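You operate a simulated robot arm through the tools that you are given. There is no shell and no other tool.

The job below is to be done with a simulated robot arm. You get a single attempt, and the scene is never put back.

## Task
Put things in order on the top of the dining table. At the end: the pink bench sponge stands on top of the grey empty jar; the orange soup tub is in the white bowl; the green scoop from the top of the dining table stands where the green cordial bottle stood; the green cordial bottle stands where the orange soup tub stood; whatever was shut is shut again. Leave all else as you found it, and nothing knocked over.
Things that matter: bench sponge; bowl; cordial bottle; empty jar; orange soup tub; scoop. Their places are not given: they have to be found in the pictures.

Only the result counts: the job must be done as asked and must still hold three seconds after the hand-in. Knocking over, shifting, dropping, spilling or breaking anything else fails it.

## Robot
A 6-joint arm with a two-finger parallel gripper, fixed in place. Base frame: the origin is at the foot of the arm, x ahead of it, y to its left, z up; the work surface is at about z = 0. Readings come in m, degrees, newtons and seconds.
With the tool pointing down near the work surface it reaches from about 0.18 to 0.46 m from the base axis. Its first joint turns from -70.0 to 70.0 degrees. Payload 1.9 kg.
The tool frame sits at the grasp point between the pads (the TCP): z along the fingers, y along the line on which they close. The tips reach 0.023 m beyond it. The gripper opens to 0.094 m. The fingers are 0.038 m wide and 0.01 m thick; the gripper's body (0.054 by 0.096 m) begins 0.039 m behind the TCP.
Orientation is that of the tool frame in the base frame, as a unit quaternion [x, y, z, w]. With the fingers straight down and closing along the base's y, the tool's x points along the base's -x, its y along +y and its z along -z.

## Interface
- The arm moves only by the tool arm_command. Its arguments are lists of equal length, an entry for each row: "dr": the turn, a rotation vector about the tool's x, y, z in degrees, a list of three; "delta_pos": the shift along the tool's x, y, z in m, a list of three; "grip": the opening, from 0 (shut) to 1 (fully open). In form: {"dr": [[wx, wy, wz], ...], "delta_pos": [[tx, ty, tz], ...], "grip": [grip, ...]}. A call has 1 to 20 rows; each row shifts and turns the commanded pose from where the row before left it, along the tool's axes as they then stand. Each row takes 0.2 s and may step no farther than 0.05 m and 8.6 degrees from the row before; otherwise, or with a gripper value out of range, the whole call is refused. Where a pose cannot be reached the arm comes as near as it can. A force on the tool above 40 N (or 10 N above the force at the start of the call, whichever is more), or a blocked arm, ends the call early, and 0.2 s more pass. The fingers move at their own pace (about 0.108 m/s each) and stop on an object; they squeeze with about 39 N. The grip force told is the motor's: it shows also when the fingers shut on nothing. Time passes only in rows, and 0.2 s behind the last, so rows that do not move let the fingers close. It gives the time, the measured TCP pose, the force on the tool (base axes), the opening and the grip force at its end, in the units of the frame above (readings bear some noise), with the torque about the TCP (base axes, N m) and any sound that the robot's microphone picked up, and new pictures: "views" is both (left out), scene, wrist or none.
- Cameras (640 x 400 px; columns grow to the right, rows downward): "scene" is fixed at [0.0547, 0.3037, 0.4454]; the picture's right is [-0.82, -0.58, 0.00], its down [-0.22, 0.30, -0.93] and it looks along [0.54, -0.76, -0.37] (base axes); focal length 260 px, centre (320, 200). "wrist" rides on the gripper at [0.087, 0.016, -0.074] in the tool frame; the picture's right is [-0.18, 0.98, 0.00], its down [-0.58, -0.11, -0.81] and it looks along [-0.79, -0.15, 0.59] (tool axes); focal length 243 px, centre (320, 200).
- locate(camera, pixels): for up to 12 pixels [column, row] of the newest picture of that camera ("zoom" is the newest enlarged one), the place [x, y, z] in the base frame of the surface seen there, good to about 0.002 m. The clock stands still meanwhile.
- zoom(camera, box): a new picture of the part [left, top, right, bottom] of that camera's present view, enlarged. The clock stands still meanwhile.
- close_job(): hands the job in; it is judged then, once.

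Open the gripper and draw the arm clear of the work before you hand the job in, unless the task says otherwise.

The tools are called after "Request:" as name(argument=value, ...) on one line, values as JSON. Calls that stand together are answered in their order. arm_command: Moves the arm, as the interface text tells. Its arguments: {"type":"object","properties":{"dr":{"type":"array","items":{"type":"array","items":{"type":"number"}}},"delta_pos":{"type":"array","items":{"type":"array","items":{"type":"number"}}},"grip":{"type":"array","items":{"type":"number"}},"views":{"type":"string","enum":["both","scene","wrist","none"]}},"required":["dr","delta_pos","grip"]} The other tools are called the same way: locate (camera, pixels) gives the place of the surface under pixels of a picture; zoom (camera, box) takes an enlarged picture of a part of a camera's view; close_job () hands the job in.

At the start:

```text
time_s: 0.0
tcp_pos: [0.2451, -0.1289, 0.391]
orientation: [0.0, 1.0, 0.0, 0.0]
contact_force: [-0.1, 0.0, 0.3]
moment: [0.01, 0.01, 0.01]
gripper_width: 0.0939
gripper_force: 0.0
```

scene: 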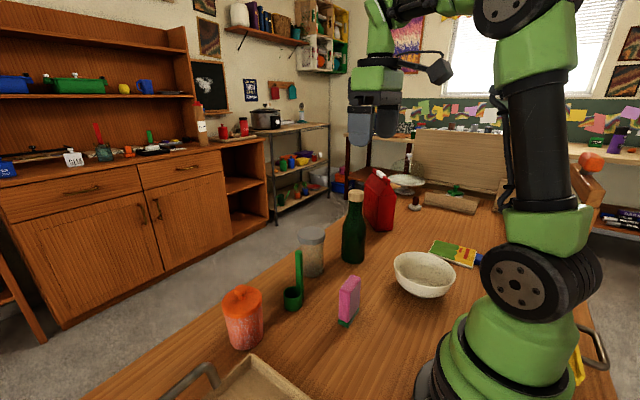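
wrist: 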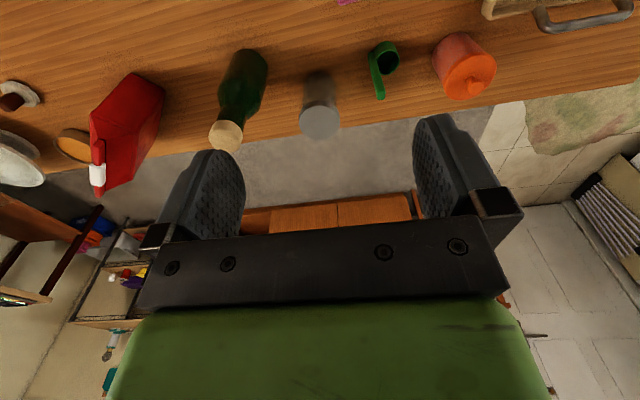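

The scene shows the orange tub near (243,318), green scoop (293,290), grey jar (311,252), green bottle (353,230), pink sponge (349,300) and white bowl (424,274). I'll enlarge the area to see details.

Request:
zoom(camera="scene", box=[210, 160, 490, 360])

Request:
locate(camera="scene", pixels=[[241, 300], [246, 330], [293, 295], [299, 255], [311, 235], [312, 262], [355, 197], [353, 245], [349, 285], [349, 312], [424, 275], [424, 290]])

Request:
zoom(camera="wrist", box=[60, 0, 560, 200])

```text
2.00 times, centred on (350, 260) of scene
```

zoom: 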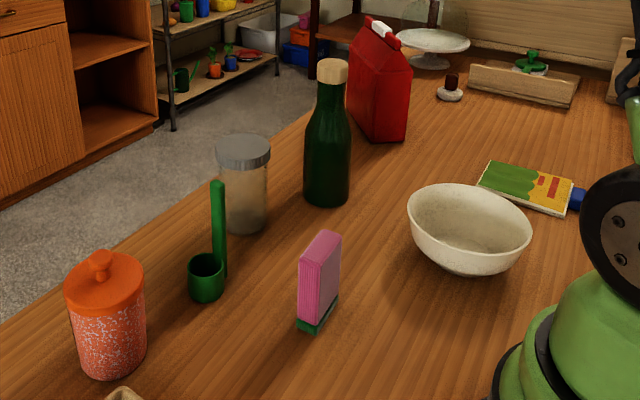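

```text
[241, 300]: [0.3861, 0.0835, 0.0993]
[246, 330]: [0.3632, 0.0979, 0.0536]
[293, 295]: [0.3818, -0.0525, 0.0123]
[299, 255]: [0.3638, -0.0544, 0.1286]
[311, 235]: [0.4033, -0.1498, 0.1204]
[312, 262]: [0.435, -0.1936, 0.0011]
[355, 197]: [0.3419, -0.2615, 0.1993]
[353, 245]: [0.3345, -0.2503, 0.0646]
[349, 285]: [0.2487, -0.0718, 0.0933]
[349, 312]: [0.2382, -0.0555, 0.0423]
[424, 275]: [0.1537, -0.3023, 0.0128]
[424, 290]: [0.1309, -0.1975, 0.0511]
```

```text
1.28 times, centred on (310, 100) of wrist
```

zoom: 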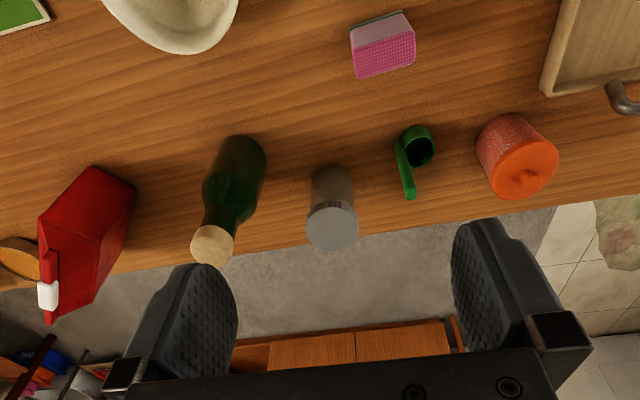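

I need finer shape data, so I'll enlarge the sponge, tub, scoop and jar from both cameras.

Request:
zoom(camera="scene", box=[210, 260, 370, 360])

Request:
zoom(camera="scene", box=[270, 180, 430, 280])

Request:
zoom(camera="wrist", box=[340, 0, 500, 100])

Request:
zoom(camera="wrist", box=[200, 40, 360, 140])

```text
4.00 times, centred on (290, 310) of scene
```

zoom: 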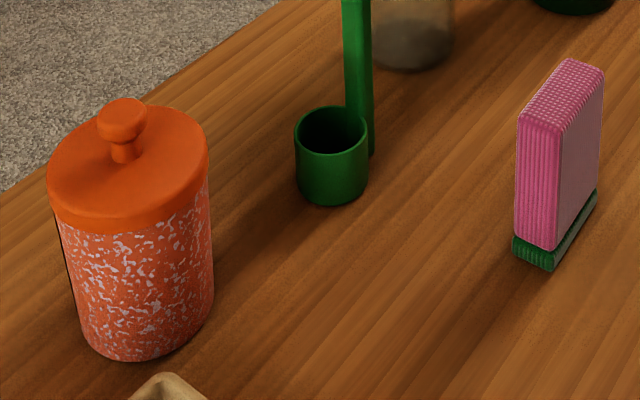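

```text
4.00 times, centred on (350, 230) of scene
```

zoom: 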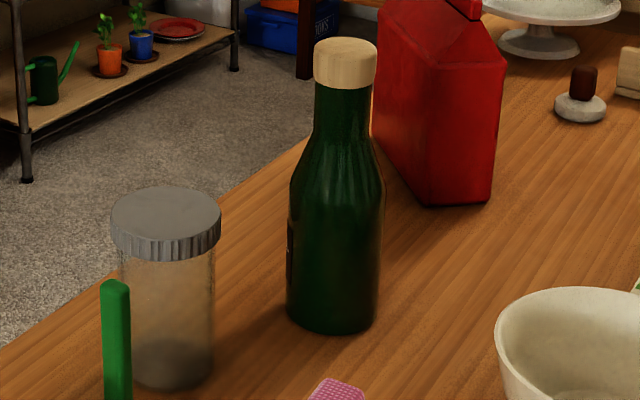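

```text
4.00 times, centred on (420, 50) of wrist
```

zoom: 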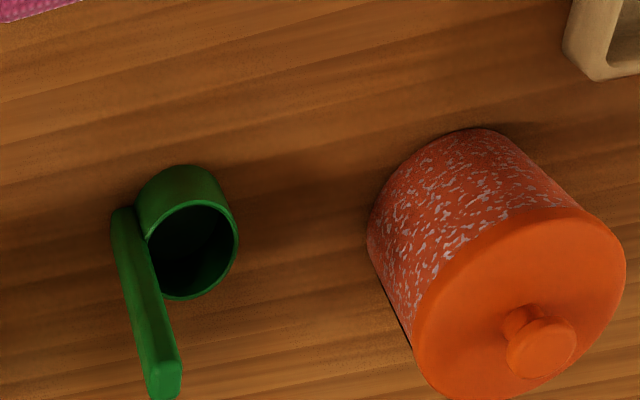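

```text
4.00 times, centred on (280, 90) of wrist
```

zoom: 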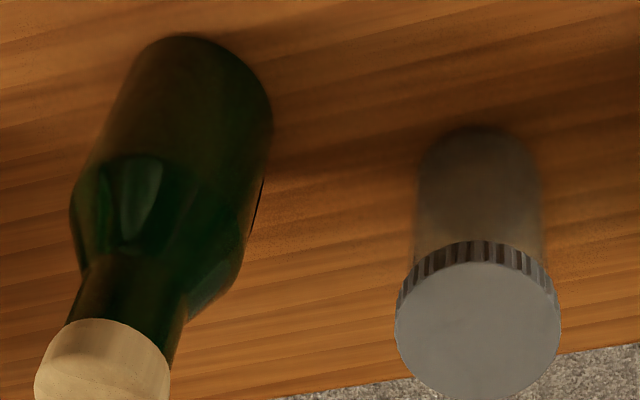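

The latest zoom shows the jar lid centred near (478,330) and the bottle cap near (100,380). I'll locate lid edges and the bottle and the other objects from the wrist view.

Request:
locate(camera="zoom", pixels=[[478, 330], [400, 330], [556, 330], [478, 266], [478, 394], [478, 130], [100, 370], [40, 385], [165, 385], [200, 40], [265, 120], [150, 90]])

Request:
locate(camera="wrist", pixels=[[445, 70], [458, 82], [495, 75], [472, 97], [470, 55], [475, 85], [459, 33], [381, 97], [370, 53], [387, 63], [398, 60], [387, 43]])

Request:
locate(camera="scene", pixels=[[345, 280], [353, 276], [360, 278], [340, 290], [350, 294], [338, 321], [348, 327], [359, 308], [394, 262], [457, 275], [425, 252], [426, 282]])

```text
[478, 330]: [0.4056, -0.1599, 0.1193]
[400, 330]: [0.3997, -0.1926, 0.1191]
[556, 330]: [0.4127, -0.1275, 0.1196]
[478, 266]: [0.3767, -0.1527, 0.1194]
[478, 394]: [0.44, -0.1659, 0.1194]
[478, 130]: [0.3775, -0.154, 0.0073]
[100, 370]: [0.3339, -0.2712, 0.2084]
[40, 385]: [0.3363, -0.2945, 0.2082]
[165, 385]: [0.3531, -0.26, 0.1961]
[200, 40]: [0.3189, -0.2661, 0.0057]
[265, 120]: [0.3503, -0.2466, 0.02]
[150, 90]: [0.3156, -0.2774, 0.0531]
```

```text
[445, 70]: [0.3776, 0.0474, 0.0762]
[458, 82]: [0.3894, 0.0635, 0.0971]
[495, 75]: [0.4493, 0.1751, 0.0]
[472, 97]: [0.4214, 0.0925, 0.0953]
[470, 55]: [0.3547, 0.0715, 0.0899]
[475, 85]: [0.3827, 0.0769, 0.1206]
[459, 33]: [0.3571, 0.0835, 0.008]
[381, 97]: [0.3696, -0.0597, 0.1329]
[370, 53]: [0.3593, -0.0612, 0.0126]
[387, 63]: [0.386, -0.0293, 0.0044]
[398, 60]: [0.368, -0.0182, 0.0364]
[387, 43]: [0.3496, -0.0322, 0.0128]
```

```text
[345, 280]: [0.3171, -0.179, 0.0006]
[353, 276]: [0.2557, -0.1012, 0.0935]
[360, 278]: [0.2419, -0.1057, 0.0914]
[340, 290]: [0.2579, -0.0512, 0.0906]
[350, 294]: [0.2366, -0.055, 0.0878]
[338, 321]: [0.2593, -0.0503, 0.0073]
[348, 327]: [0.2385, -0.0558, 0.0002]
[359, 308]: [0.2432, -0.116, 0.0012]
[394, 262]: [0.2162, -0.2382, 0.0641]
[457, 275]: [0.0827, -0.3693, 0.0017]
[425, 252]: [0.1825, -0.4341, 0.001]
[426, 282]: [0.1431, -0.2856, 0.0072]
```

The jar lid centre is about (0.407,-0.160) with its top at 0.119, and the sponge is about 0.022 x 0.052 x 0.093. Next I'll zoom on the tub to find where its lid ends and how wide the body is.

Request:
zoom(camera="scene", box=[205, 275, 285, 355])

Request:
zoom(camera="scene", box=[200, 275, 296, 355])

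```text
5.00 times, centred on (245, 315) of scene
```

zoom: 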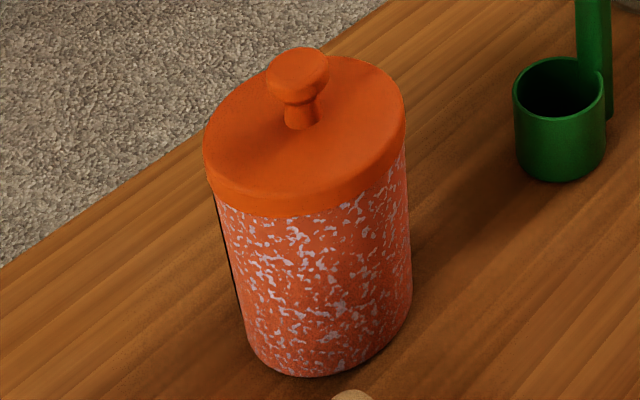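

```text
5.00 times, centred on (248, 315) of scene
```

zoom: 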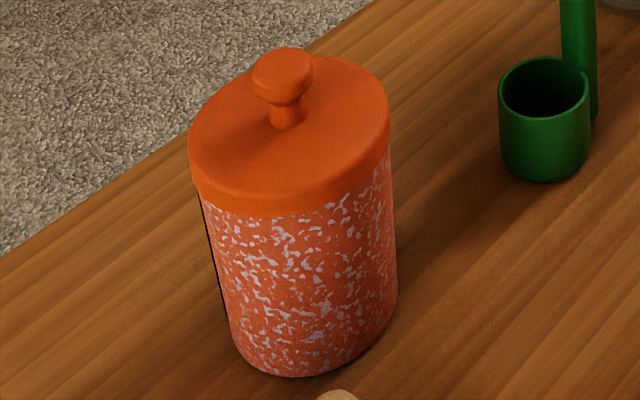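

The tub's lid skirt ends at about row 212 in the zoom and the body is about as wide as the lid. I'll locate points along it.

Request:
locate(camera="zoom", pixels=[[192, 160], [386, 120], [290, 185], [290, 205], [290, 222], [295, 300], [290, 370], [260, 365], [340, 362], [285, 60], [385, 200], [210, 250]])

Request:
locate(camera="scene", pixels=[[380, 180], [372, 215], [392, 228], [362, 222], [393, 178], [413, 205], [450, 205], [440, 245], [470, 262], [236, 365], [270, 357], [290, 375]])

```text
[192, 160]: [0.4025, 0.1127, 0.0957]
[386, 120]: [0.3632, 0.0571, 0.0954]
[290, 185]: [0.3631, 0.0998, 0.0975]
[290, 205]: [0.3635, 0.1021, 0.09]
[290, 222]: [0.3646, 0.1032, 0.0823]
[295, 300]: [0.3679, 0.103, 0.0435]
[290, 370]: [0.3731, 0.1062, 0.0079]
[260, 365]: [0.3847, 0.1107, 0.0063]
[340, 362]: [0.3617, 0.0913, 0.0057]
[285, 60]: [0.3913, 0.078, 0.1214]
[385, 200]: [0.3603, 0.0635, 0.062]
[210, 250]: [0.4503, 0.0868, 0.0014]
```

```text
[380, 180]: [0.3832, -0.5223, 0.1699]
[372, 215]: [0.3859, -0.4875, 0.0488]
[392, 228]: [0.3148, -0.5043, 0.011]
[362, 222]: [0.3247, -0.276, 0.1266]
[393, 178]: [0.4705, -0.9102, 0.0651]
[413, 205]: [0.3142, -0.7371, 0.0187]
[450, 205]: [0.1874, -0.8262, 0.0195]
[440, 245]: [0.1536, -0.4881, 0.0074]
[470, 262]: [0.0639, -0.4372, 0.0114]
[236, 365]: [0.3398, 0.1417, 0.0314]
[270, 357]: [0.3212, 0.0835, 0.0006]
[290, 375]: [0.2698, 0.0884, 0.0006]
```

The tub is about r 0.034 at (0.389,0.080), with its lid from z≈0.086 to 0.097 and the knob up to 0.121. I'll tilt the tool back about 17° so that the wrist camera looks more steeply onto the table for better measurements.

Request:
arm_command(dr=[[0, 8.5, 0], [0, 8.5, 0], [0, 0, 0], [0, 0, 0]], delta_pos=[[0, 0, 0], [0, 0, 0], [0.0, 0, 0], [0, 0, 0]], grip=[1, 1, 1, 1], views="both")

```text
time_s: 1.0
tcp_pos: [0.245, -0.1282, 0.391]
orientation: [0.0, 0.989, 0.001, -0.148]
contact_force: [0.7, 0.5, -0.2]
moment: [0.01, -0.01, 0.02]
gripper_width: 0.094
gripper_force: 0.0
```

scene: 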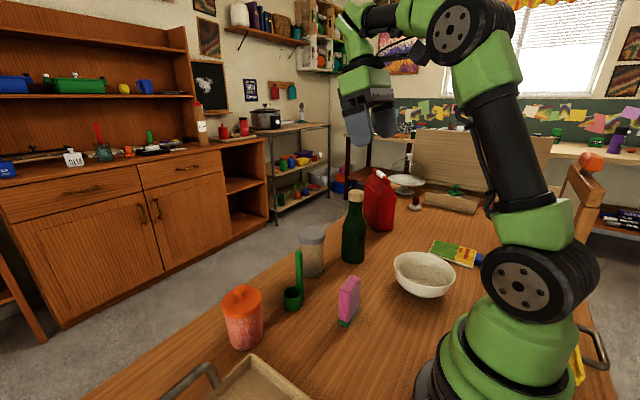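
wrist: 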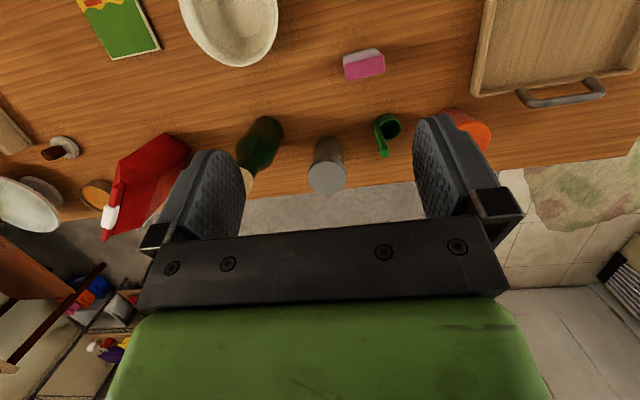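

The wrist view now shows the bowl near (230,25), sponge (363,63), scoop (385,130) and jar (327,165). I'll enlarge these to measure them.

Request:
zoom(camera="wrist", box=[320, 30, 420, 95])

Request:
locate(camera="wrist", pixels=[[181, 5], [278, 10], [186, 25], [270, 45], [235, 66], [215, 58], [232, 20], [240, 40], [210, 10], [255, 8], [235, 62], [262, 52]])

Request:
zoom(camera="wrist", box=[160, 0, 320, 100])

```text
6.15 times, centred on (370, 62) of wrist
```

zoom: 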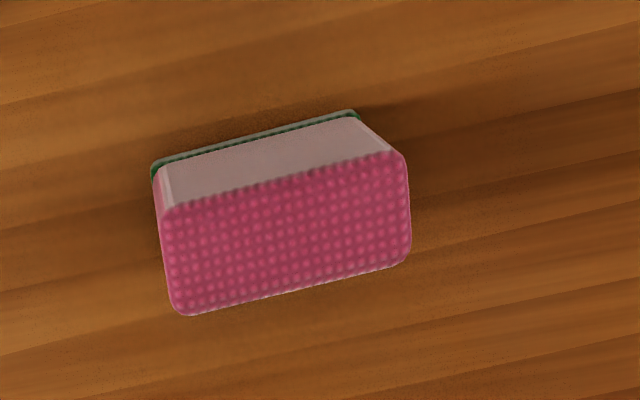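

```text
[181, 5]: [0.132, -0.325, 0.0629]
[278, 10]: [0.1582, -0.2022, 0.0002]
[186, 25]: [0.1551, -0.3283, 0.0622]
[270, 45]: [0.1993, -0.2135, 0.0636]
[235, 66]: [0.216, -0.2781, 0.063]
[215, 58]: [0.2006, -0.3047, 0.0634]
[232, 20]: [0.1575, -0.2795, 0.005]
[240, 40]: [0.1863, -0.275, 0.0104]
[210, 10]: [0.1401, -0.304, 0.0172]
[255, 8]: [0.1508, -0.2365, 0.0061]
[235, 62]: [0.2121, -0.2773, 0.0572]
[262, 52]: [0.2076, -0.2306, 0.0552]
```

```text
4.00 times, centred on (240, 50) of wrist
```

zoom: 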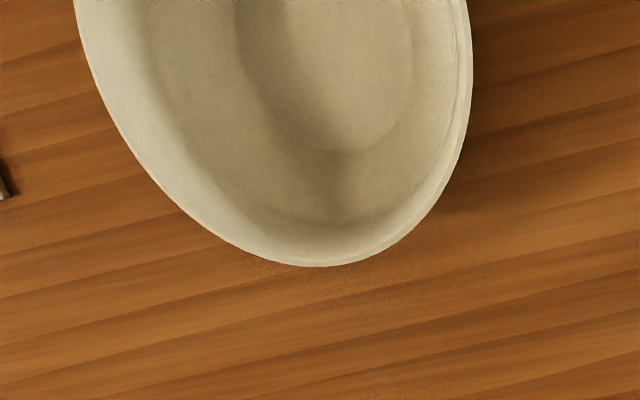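

Bowl rim is at z≈0.063, centre about (0.151,-0.261), inner floor z≈0.005. Now I'll locate the sponge top corners and the scoop.

Request:
locate(camera="wrist", pixels=[[347.5, 64], [381.5, 56], [383, 71], [349.5, 79], [365, 68], [347, 58], [378, 50], [327, 178], [312, 178], [344, 178], [258, 140], [262, 120]])

Request:
zoom(camera="wrist", box=[350, 95, 430, 175])

```text
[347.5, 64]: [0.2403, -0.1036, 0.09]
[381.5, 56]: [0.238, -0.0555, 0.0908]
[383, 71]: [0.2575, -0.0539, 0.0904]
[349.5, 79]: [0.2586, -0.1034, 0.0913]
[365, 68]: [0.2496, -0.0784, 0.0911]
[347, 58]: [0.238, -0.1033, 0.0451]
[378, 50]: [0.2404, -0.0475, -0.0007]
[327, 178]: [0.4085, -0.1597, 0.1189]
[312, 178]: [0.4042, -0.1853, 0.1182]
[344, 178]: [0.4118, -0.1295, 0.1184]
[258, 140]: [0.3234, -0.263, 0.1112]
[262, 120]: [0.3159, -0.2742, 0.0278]
```

```text
5.00 times, centred on (390, 135) of wrist
```

zoom: 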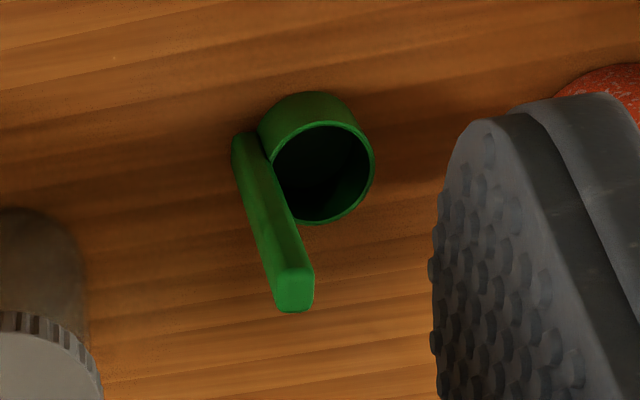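

Sponge is nearly axis-aligned, centre (0.249,-0.079), top at z≈0.091. Now I'll locate the scoop's cup rim and handle in the zoom.

Request:
locate(camera="zoom", pixels=[[371, 175], [345, 127], [320, 124], [325, 221], [322, 172], [294, 296], [280, 308], [308, 300], [284, 277], [308, 272], [240, 150], [320, 98]])

Request:
zoom(camera="scene", box=[265, 235, 325, 320])

```text
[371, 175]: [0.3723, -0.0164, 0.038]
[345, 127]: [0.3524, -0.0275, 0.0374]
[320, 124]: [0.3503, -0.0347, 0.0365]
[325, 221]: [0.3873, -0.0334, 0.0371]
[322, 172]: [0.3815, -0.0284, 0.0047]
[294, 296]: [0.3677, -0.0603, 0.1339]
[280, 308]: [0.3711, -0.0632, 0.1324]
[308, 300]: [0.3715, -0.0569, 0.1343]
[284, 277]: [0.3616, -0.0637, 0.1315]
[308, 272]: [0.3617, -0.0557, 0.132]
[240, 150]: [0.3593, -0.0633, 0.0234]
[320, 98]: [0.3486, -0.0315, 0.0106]
```

```text
4.71 times, centred on (295, 278) of scene
```

zoom: 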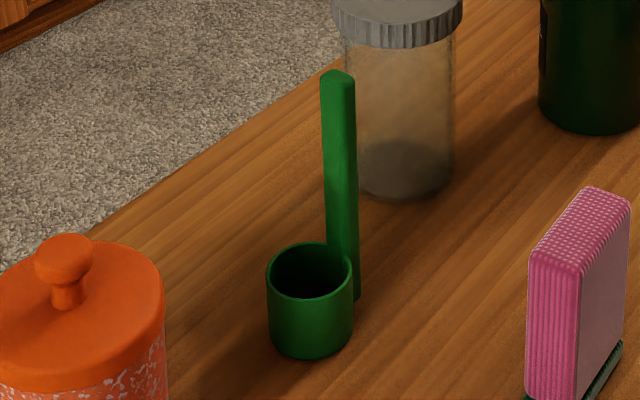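

Scoop cup centre is about (0.369,-0.035) with the handle at (0.367,-0.060) up to z 0.134; the bottle is about (0.349,-0.279), r≈0.0325. I'll set the tool upright again and go above the jar to test the reach with the gripper empty.

Request:
arm_command(dr=[[0, -8.5, 0], [0, -8.5, 0], [0, 0, 0], [0, 0, 0], [0, 0, 0], [0, 0, 0], [0, 0, 0], [0, 0, 0], [0, 0, 0]], delta_pos=[[0, 0, 0], [0, 0, 0], [-0.0324, -0.0064, 0.028], [-0.0324, -0.0064, 0.028], [-0.0324, -0.0064, 0.028], [-0.0324, -0.0064, 0.028], [-0.0324, -0.0064, 0.028], [0, 0, 0], [0, 0, 0]], grip=[1, 1, 1, 1, 1, 1, 1, 1, 1], views="both")

```text
time_s: 3.0
tcp_pos: [0.408, -0.1573, 0.25]
orientation: [0.0, 1.0, 0.0, 0.001]
contact_force: [1.1, 0.2, 0.3]
moment: [-0.01, 0.0, 0.0]
gripper_width: 0.0941
gripper_force: 0.1
```

scene: 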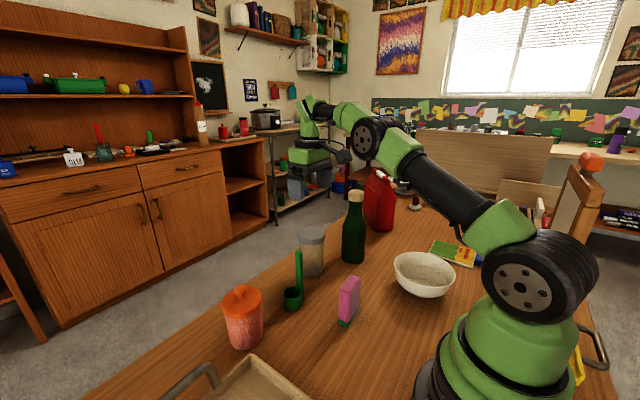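
wrist: 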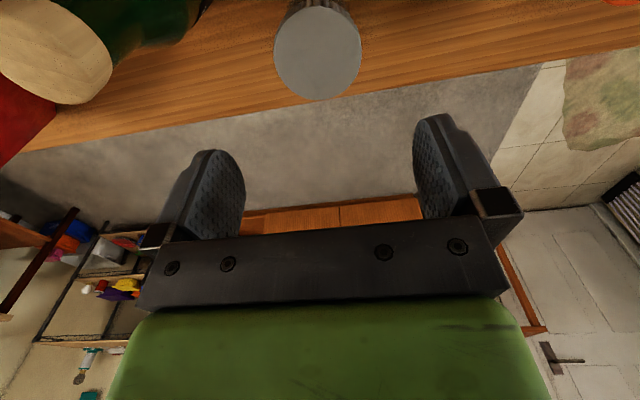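

Reach at the jar is fine. The bottle cap at (60,50) and jar lid at (318,53) are close to the camera here, so I'll locate their rims.

Request:
locate(camera="wrist", pixels=[[318, 53], [276, 53], [359, 53], [318, 10], [318, 97], [55, 50], [20, 85], [60, 100], [108, 70], [75, 15], [30, 10], [5, 40]])

Request:
zoom(camera="wrist", box=[0, 0, 200, 125])

```text
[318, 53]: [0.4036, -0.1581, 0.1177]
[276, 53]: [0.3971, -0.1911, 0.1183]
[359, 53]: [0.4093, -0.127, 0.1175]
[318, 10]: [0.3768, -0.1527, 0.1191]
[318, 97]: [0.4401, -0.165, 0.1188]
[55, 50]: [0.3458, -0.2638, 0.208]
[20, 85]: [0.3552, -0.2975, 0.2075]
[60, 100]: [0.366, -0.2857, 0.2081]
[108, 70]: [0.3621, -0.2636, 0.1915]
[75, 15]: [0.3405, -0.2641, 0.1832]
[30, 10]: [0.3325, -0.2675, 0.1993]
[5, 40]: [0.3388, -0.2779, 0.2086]
```

```text
3.20 times, centred on (100, 62) of wrist
```

zoom: 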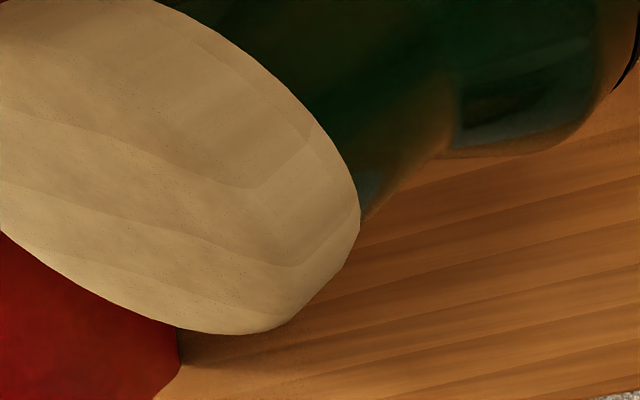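

Bottle centre refines to about (0.350,-0.280) and the jar to (0.408,-0.159). Now I'll move over the sponge at (0.249,-0.079), stopping at z 0.15.

Request:
arm_command(dr=[[0, 0, 0], [0, 0, 0], [0, 0, 0], [0, 0, 0], [0, 0, 0], [0, 0, 0], [0, 0, 0], [0, 0, 0]], delta_pos=[[0.0396, 0.0204, 0], [0.0396, 0.0204, 0], [0.0396, 0.0204, 0], [0.0396, 0.0204, 0], [0, 0, 0.04], [0, 0, 0.04], [0, 0, 0.02], [0, 0, 0]], grip=[1, 1, 1, 1, 1, 1, 1, 1], views="both")

```text
time_s: 4.8
tcp_pos: [0.2495, -0.079, 0.1512]
orientation: [0.001, 1.0, 0.0, 0.0]
contact_force: [-0.3, 0.4, -0.4]
moment: [0.03, -0.03, 0.02]
gripper_width: 0.0938
gripper_force: 0.1
```

scene: 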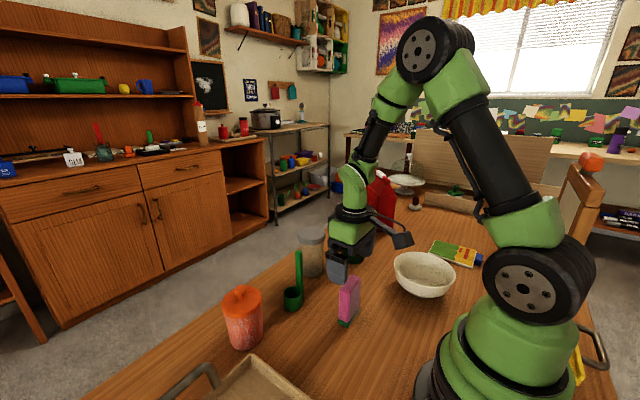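
wrist: 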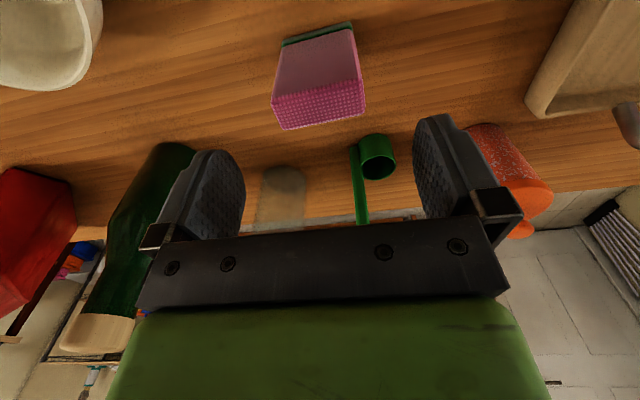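

The sponge's top face now spans about (272,95)–(366,130). I'll locate its corners to centre the grasp.

Request:
locate(camera="wrist", pixels=[[277, 97], [357, 83], [362, 107], [285, 126], [320, 105], [319, 45], [276, 70], [352, 35], [284, 45], [352, 25]])

```text
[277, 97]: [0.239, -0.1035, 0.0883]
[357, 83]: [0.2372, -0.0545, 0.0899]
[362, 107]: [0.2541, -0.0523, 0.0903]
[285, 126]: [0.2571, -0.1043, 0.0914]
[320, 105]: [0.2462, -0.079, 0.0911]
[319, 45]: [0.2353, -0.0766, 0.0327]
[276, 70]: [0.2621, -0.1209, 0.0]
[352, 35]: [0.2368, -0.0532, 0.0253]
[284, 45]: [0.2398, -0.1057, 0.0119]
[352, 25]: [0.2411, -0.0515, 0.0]
```

The sponge is centred at about (0.248,-0.079), nearly square to the tool. I'll descend to TCP z≈0.062 and close the fingers on its two ends.

Request:
arm_command(dr=[[0, 0, 0], [0, 0, 0], [0, 0, 0], [0, 0, 0], [0, 0, 0], [0, 0, 0], [0, 0, 0]], delta_pos=[[0.001, 0, 0.035], [0, 0, 0.035], [0, 0, 0.019], [0, 0, 0], [0, 0, 0], [0, 0, 0], [0, 0, 0]], grip=[1, 1, 1, 1, 0.3, 0.3, 0.3], views="both")

```text
time_s: 6.4
tcp_pos: [0.248, -0.079, 0.0622]
orientation: [-0.001, 1.0, 0.0, 0.0]
contact_force: [0.4, 0.1, -0.2]
moment: [0.01, 0.01, 0.01]
gripper_width: 0.0578
gripper_force: 38.9
```

scene: 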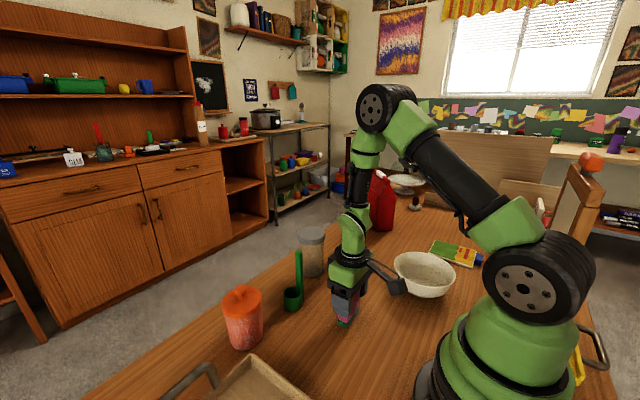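
wrist: 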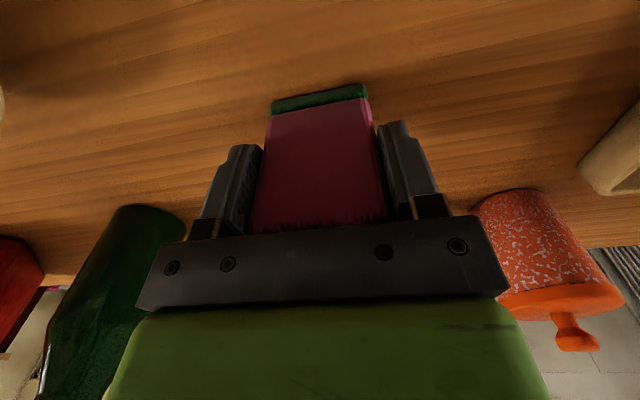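

Gripped (0.058 m, 39 N). I'll lift to z≈0.25 and carry the sponge over the jar.

Request:
arm_command(dr=[[0, 0, 0], [0, 0, 0], [0, 0, 0], [0, 0, 0], [0, 0, 0], [0, 0, 0], [0, 0, 0], [0, 0, 0], [0, 0, 0], [0, 0, 0], [0, 0, 0], [0, 0, 0], [0, 0, 0], [0, 0, 0]], delta_pos=[[0, 0, -0.02], [0, 0, -0.035], [0, 0, -0.035], [0, 0, -0.035], [0, 0, -0.035], [0, 0, -0.028], [-0.0266, -0.0133, 0], [-0.0266, -0.0133, 0], [-0.0266, -0.0133, 0], [-0.0266, -0.0133, 0], [-0.0266, -0.0133, 0], [-0.0266, -0.0133, 0], [0, 0, 0], [0, 0, 0]], grip=[0.3, 0.3, 0.3, 0.3, 0.3, 0.3, 0.3, 0.3, 0.3, 0.3, 0.3, 0.3, 0.3, 0.3], views="both")

```text
time_s: 9.4
tcp_pos: [0.4086, -0.1591, 0.2496]
orientation: [0.002, 1.0, 0.0, 0.0]
contact_force: [0.8, 0.0, -0.6]
moment: [0.01, 0.0, 0.0]
gripper_width: 0.0571
gripper_force: 39.1
```

scene: 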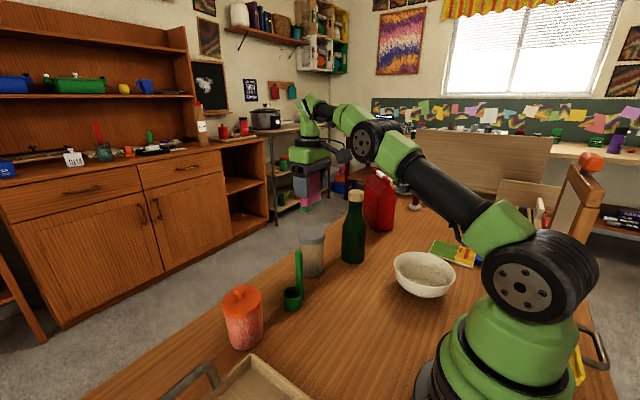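
wrist: 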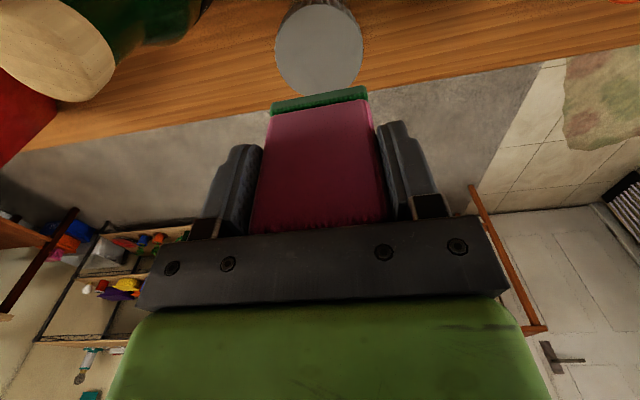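

The sponge is over the jar with its bottom at about z 0.187. I'll lower it to a few millimetres above the lid and look.

Request:
arm_command(dr=[[0, 0, 0], [0, 0, 0], [0, 0, 0], [0, 0, 0], [0, 0, 0]], delta_pos=[[0, 0, 0.02], [0, 0, 0.02], [0, 0, 0.015], [0, 0, 0.008], [0, 0, 0]], grip=[0.3, 0.3, 0.3, 0.3, 0.3], views="both")

Request:
zoom(camera="scene", box=[270, 150, 370, 280])

```text
time_s: 10.6
tcp_pos: [0.4081, -0.1582, 0.1877]
orientation: [0.0, 1.0, 0.0, 0.0]
contact_force: [0.0, -0.4, 0.5]
moment: [0.0, 0.0, 0.0]
gripper_width: 0.0571
gripper_force: 39.6
```

scene: 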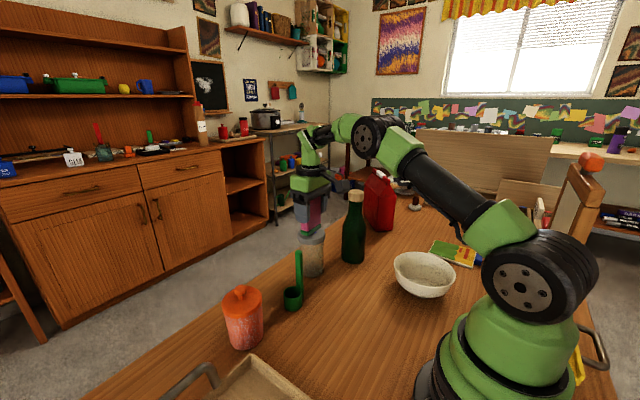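
wrist: 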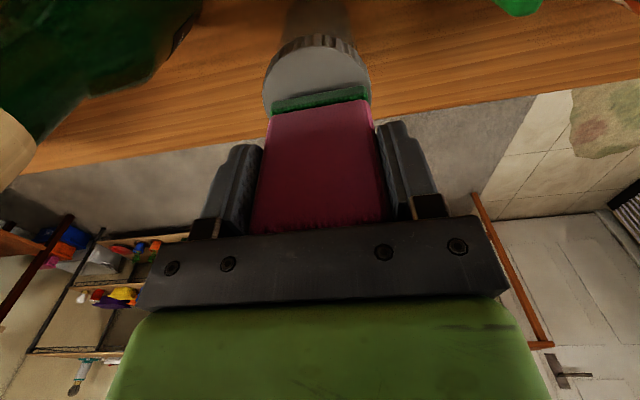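

```text
3.08 times, centred on (320, 215) of scene
```

zoom: 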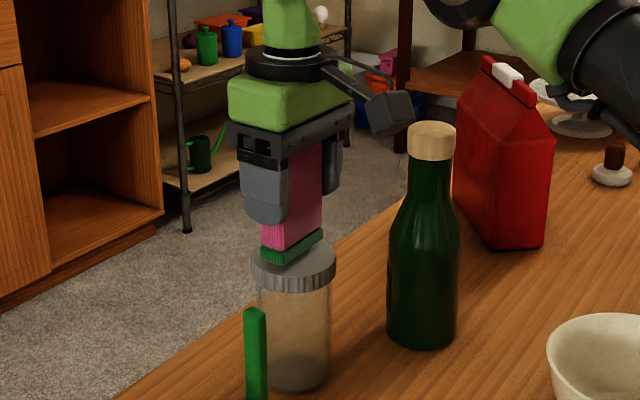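

The sponge is centred over the lid with a few mm of gap. I'll lower in 2 mm steps and watch the force.

Request:
arm_command(dr=[[0, 0, 0], [0, 0, 0], [0, 0, 0], [0, 0, 0]], delta_pos=[[0, 0, 0.002], [0, 0, 0.002], [0, 0, 0.0015], [0, 0, 0]], grip=[0.3, 0.3, 0.3, 0.3], views="wrist")

```text
time_s: 11.6
tcp_pos: [0.4081, -0.1582, 0.1823]
orientation: [0.001, 1.0, 0.0, 0.0]
contact_force: [0.2, -0.1, -0.4]
moment: [0.02, -0.03, -0.01]
gripper_width: 0.0571
gripper_force: 39.2
```

wrist: 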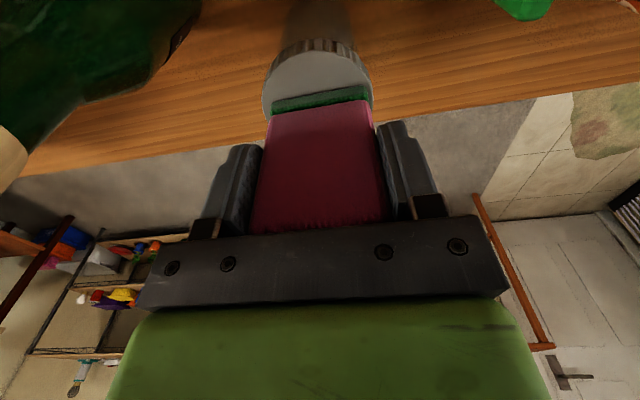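

No contact yet at TCP z 0.1823. I'll keep lowering by 1 mm steps.

Request:
arm_command(dr=[[0, 0, 0], [0, 0, 0], [0, 0, 0]], delta_pos=[[0, 0, 0.001], [0, 0, 0.001], [0, 0, 0]], grip=[0.3, 0.3, 0.3], views="wrist")

Request:
zoom(camera="wrist", box=[240, 30, 400, 130])

```text
time_s: 12.4
tcp_pos: [0.4083, -0.1582, 0.1793]
orientation: [0.0, 1.0, 0.0, 0.002]
contact_force: [-0.8, -0.2, 4.8]
moment: [-0.03, -0.06, 0.0]
gripper_width: 0.057
gripper_force: 39.2
```

wrist: 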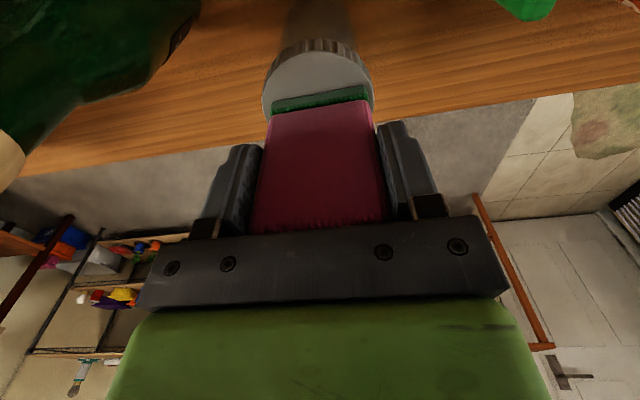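

```text
4.00 times, centred on (320, 80) of wrist
```

zoom: 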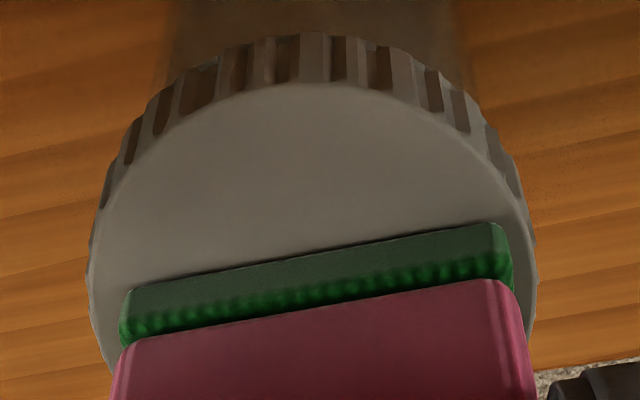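

Contact of 4.8 N. Before releasing, I'll check where the sponge base sits on the lid.

Request:
locate(camera="zoom", pixels=[[320, 88], [320, 252], [130, 290], [495, 226], [320, 275], [100, 290], [525, 230]])

```text
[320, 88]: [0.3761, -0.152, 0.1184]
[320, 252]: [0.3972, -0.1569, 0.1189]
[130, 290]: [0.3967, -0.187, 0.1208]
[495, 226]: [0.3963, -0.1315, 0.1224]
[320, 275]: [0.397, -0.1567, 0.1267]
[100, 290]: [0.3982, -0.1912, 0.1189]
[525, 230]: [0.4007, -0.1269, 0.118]
```

The sponge base is centred on the lid (x≈0.397–0.42, y −0.187 to −0.132). I'll open the fingers gently and then rise straight up.

Request:
arm_command(dr=[[0, 0, 0], [0, 0, 0], [0, 0, 0], [0, 0, 0], [0, 0, 0], [0, 0, 0], [0, 0, 0], [0, 0, 0]], delta_pos=[[0, 0, -0.0005], [0, 0, 0], [0, 0, 0], [0, 0, -0.01], [0, 0, -0.02], [0, 0, -0.03], [0, 0, -0.04], [0, 0, 0]], grip=[0.68, 0.8, 0.9, 0.9, 0.9, 0.9, 0.9, 0.9], views="both")

Request:
zoom(camera="scene", box=[270, 150, 370, 280])

```text
time_s: 14.2
tcp_pos: [0.4053, -0.1501, 0.2769]
orientation: [0.0, 1.0, 0.001, 0.003]
contact_force: [0.8, 0.0, 0.7]
moment: [0.0, -0.02, 0.0]
gripper_width: 0.0846
gripper_force: 0.0
out of reach, approached as far as the arm can: row 7
```

scene: 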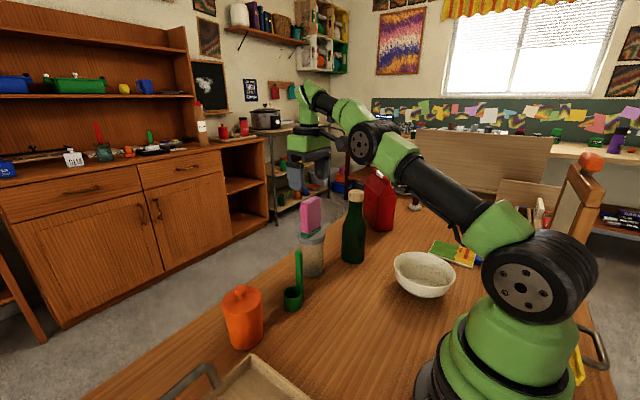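
wrist: 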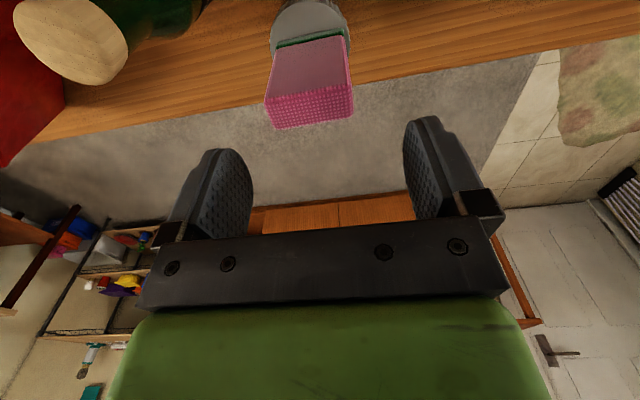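

```text
3.08 times, centred on (320, 215) of scene
```

zoom: 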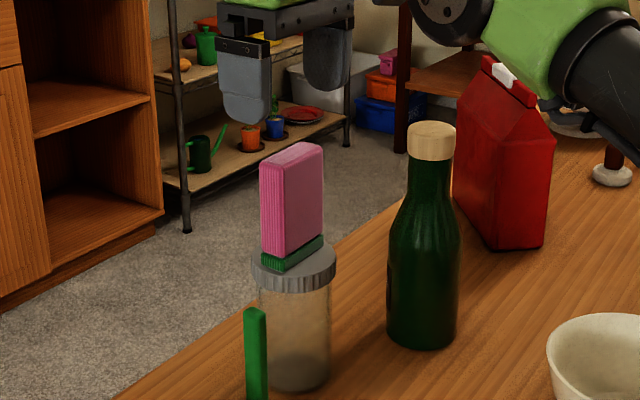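

The sponge stands on the jar lid. The tub looks different in the latest scene image (243,318), so I'll enlarge it to check.

Request:
zoom(camera="scene", box=[200, 265, 300, 365])

```text
4.00 times, centred on (250, 315) of scene
```

zoom: 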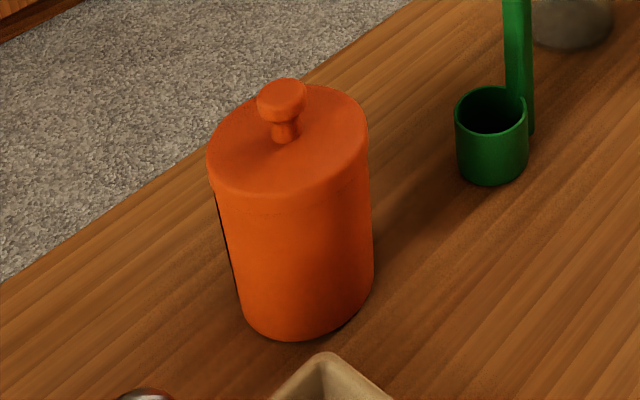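

The tub is at the same place, only its look changed (now plain orange), and everything else is unchanged. I'll back away from the jar towards the bowl side, close the empty fingers and turn the tool by −60° so that it faces the bowl, to test tilted reach there.

Request:
arm_command(dr=[[0, 0, 0], [0, 0, 0], [0, 0, 0], [0, 0, 0], [0, 0, 0], [0, 0, 7.5], [0, 0, 7.5], [0, 0, 7.5], [0, 0, 7.5], [0, 0, 7.5], [0, 0, 7.5], [0, 0, 7.5], [0, 0, 7.5], [0, 0, 0]], delta_pos=[[0.044, -0.01, -0.002], [0.044, -0.01, -0.002], [0.044, -0.01, -0.002], [0.044, -0.01, -0.002], [0.044, -0.01, -0.002], [0, 0, 0], [0, 0, 0], [0, 0, 0], [0, 0, 0], [0, 0, 0], [0, 0, 0], [0, 0, 0], [0, 0, 0], [0, 0, 0]], grip=[0.9, 0.9, 0.9, 0.5, 0, 0, 0, 0, 0, 0, 0, 0, 0, 0], views="both")

```text
time_s: 17.2
tcp_pos: [0.1839, -0.2006, 0.2863]
orientation: [0.501, 0.866, 0.0, 0.0]
contact_force: [0.2, 0.0, -0.7]
moment: [0.03, 0.0, 0.03]
gripper_width: 0.0
gripper_force: 39.0
```

scene: 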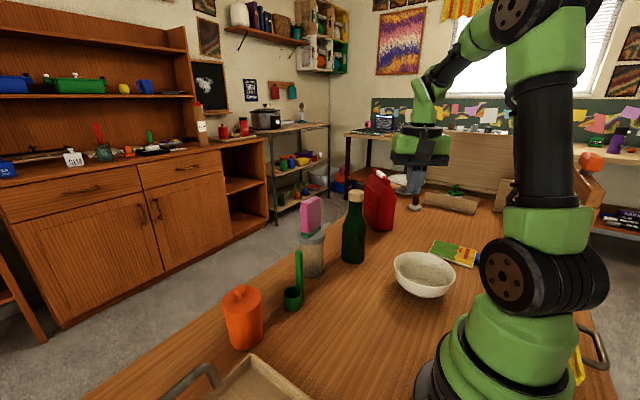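
wrist: 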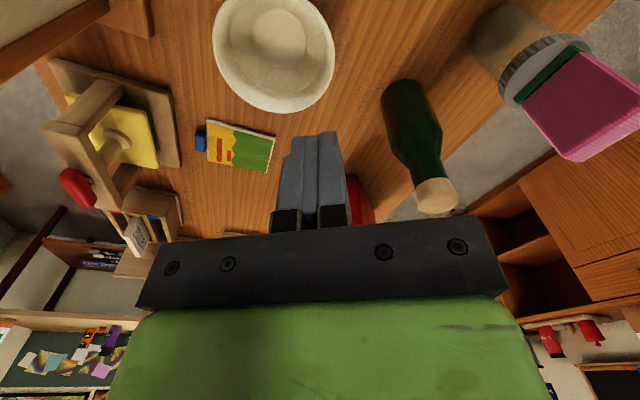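

Now the whole bowl front is visible around (275,50), and the bottle at (415,140). I'll locate bowl rim and floor points and the bottle.

Request:
locate(camera="wrist", pixels=[[215, 35], [222, 62], [245, 97], [275, 110], [308, 103], [332, 70], [331, 35], [315, 10], [276, 40], [255, 30], [300, 45], [280, 62]])

Request:
locate(camera="wrist", pixels=[[437, 195], [420, 190], [455, 190], [420, 208], [405, 85], [384, 120], [430, 105], [405, 110], [410, 150], [398, 82]])

Request:
zoom(camera="wrist", box=[200, 0, 480, 220])

```text
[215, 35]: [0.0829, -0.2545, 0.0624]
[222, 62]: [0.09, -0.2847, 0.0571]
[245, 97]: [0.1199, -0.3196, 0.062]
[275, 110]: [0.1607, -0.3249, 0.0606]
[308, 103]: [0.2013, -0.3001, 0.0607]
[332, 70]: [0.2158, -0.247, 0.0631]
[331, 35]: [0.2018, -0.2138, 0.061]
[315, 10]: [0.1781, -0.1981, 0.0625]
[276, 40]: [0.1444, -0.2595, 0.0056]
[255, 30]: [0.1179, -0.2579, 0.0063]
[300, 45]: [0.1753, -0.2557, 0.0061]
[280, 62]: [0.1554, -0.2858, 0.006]
```

```text
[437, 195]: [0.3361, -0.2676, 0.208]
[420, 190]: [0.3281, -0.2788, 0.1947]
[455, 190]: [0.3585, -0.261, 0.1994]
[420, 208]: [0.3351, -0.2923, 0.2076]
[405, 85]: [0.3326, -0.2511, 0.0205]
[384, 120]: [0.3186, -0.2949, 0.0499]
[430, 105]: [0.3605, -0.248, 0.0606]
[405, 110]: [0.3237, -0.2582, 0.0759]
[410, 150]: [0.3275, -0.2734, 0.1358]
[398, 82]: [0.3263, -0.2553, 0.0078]
```

```text
1.82 times, centred on (340, 110) of wrist
```

zoom: 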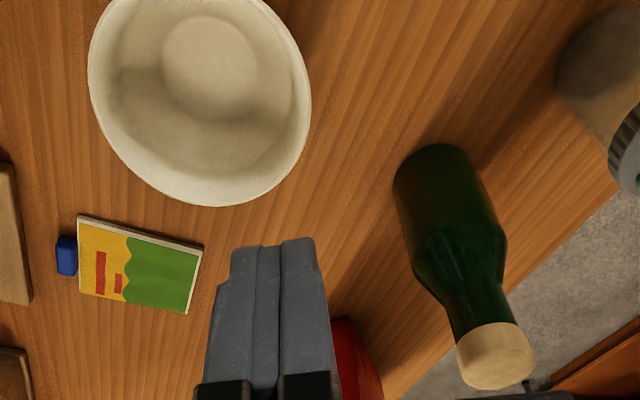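

Bowl centre fits (0.150,-0.258) with r≈0.067 and floor z≈0.006. I'll sample the bowl's inside profile in the zoom to see whether the tub bottom (r≈0.031) fits the floor.

Request:
locate(camera="zoom", pixels=[[210, 70], [214, 100], [217, 112], [220, 122], [224, 135], [228, 148], [233, 162], [238, 176], [243, 190], [265, 70], [280, 72], [150, 60]])

```text
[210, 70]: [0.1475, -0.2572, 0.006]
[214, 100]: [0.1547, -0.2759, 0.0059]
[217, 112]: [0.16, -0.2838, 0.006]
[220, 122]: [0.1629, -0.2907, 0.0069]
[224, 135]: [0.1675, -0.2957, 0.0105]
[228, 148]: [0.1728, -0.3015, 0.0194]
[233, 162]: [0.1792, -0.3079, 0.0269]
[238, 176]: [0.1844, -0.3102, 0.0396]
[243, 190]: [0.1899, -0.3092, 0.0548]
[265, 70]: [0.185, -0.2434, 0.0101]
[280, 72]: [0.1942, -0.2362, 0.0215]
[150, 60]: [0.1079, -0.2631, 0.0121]
```

The bowl floor is flat to r≈0.034, so the tub fits. Now I'll go over the bowl with the fingers shut and tilt the tool 45° forward, to see if the arm can reach that posture here.

Request:
arm_command(dr=[[0, 0, 0], [0, 0, 0], [0, -7.5, 0], [0, -7.5, 0], [0, -7.5, 0], [0, -7.5, 0], [0, -7.5, 0], [0, -7.5, 0], [0, 0, 0]], delta_pos=[[-0.0083, -0.029, 0.033], [-0.0083, -0.029, 0.033], [0, 0, 0], [0, 0, 0], [0, 0, 0], [0, 0, 0], [0, 0, 0], [0, 0, 0], [0, 0, 0]], grip=[0, 0, 0, 0, 0, 0, 0, 0, 0], views="both")

```text
time_s: 19.2
tcp_pos: [0.1474, -0.2521, 0.2244]
orientation: [0.463, 0.8, -0.191, 0.331]
contact_force: [0.2, -0.1, 0.0]
moment: [0.01, 0.01, 0.0]
gripper_width: 0.0001
gripper_force: 39.1
out of reach, approached as far as the arm can: row 8
```

scene: 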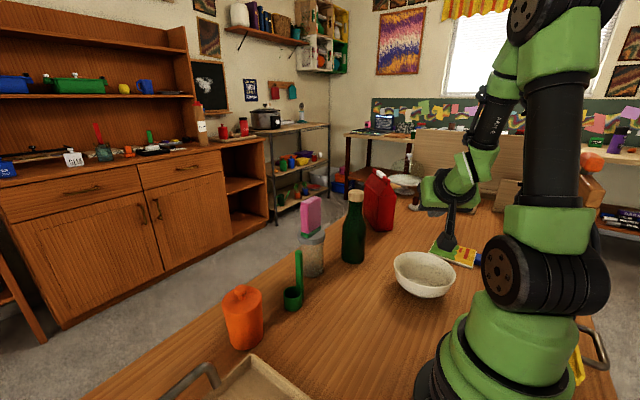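
wrist: 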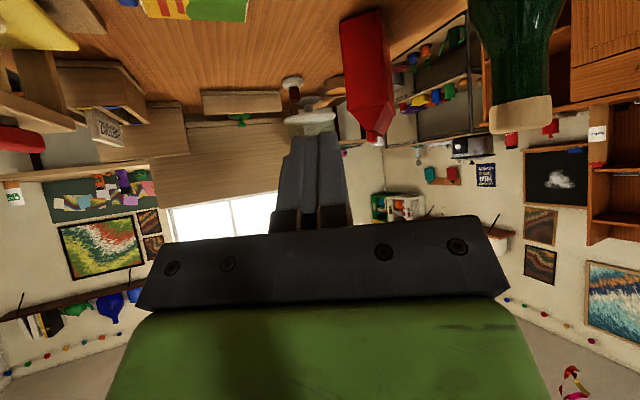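

At 45° radial tilt the arm is just at its inner limit (last row short by about 1 cm). I'll turn the tilted tool another −45° about the vertical, which puts the wrist farther out, and see if that posture is reachable.

Request:
arm_command(dr=[[5.3, 0, 5.3], [5.3, 0, 5.3], [5.3, 0, 5.3], [5.3, 0, 5.3], [5.3, 0, 5.3], [5.3, 0, 5.3], [0, 0, 0]], delta_pos=[[-0.0033, 0.0111, 0.0033], [0, 0, 0], [0, 0, 0], [0, 0, 0], [0, 0, 0], [0, 0, 0], [0, 0, 0]], grip=[0, 0, 0, 0, 0, 0, 0], views="both")

```text
time_s: 20.8
tcp_pos: [0.1597, -0.2506, 0.224]
orientation: [0.733, 0.563, -0.303, 0.233]
contact_force: [-0.6, 0.0, -1.0]
moment: [0.0, 0.0, 0.01]
gripper_width: 0.0002
gripper_force: 38.4
```

scene: 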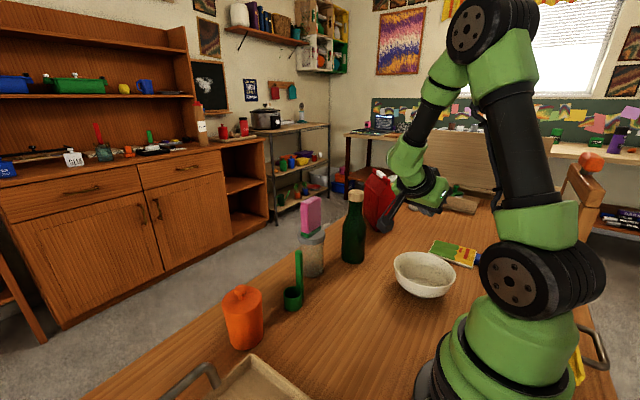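
wrist: 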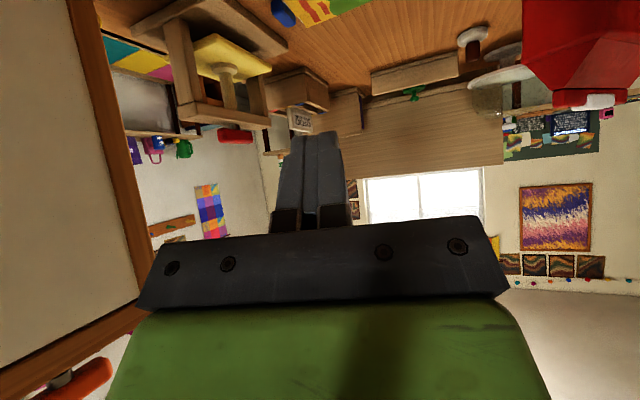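

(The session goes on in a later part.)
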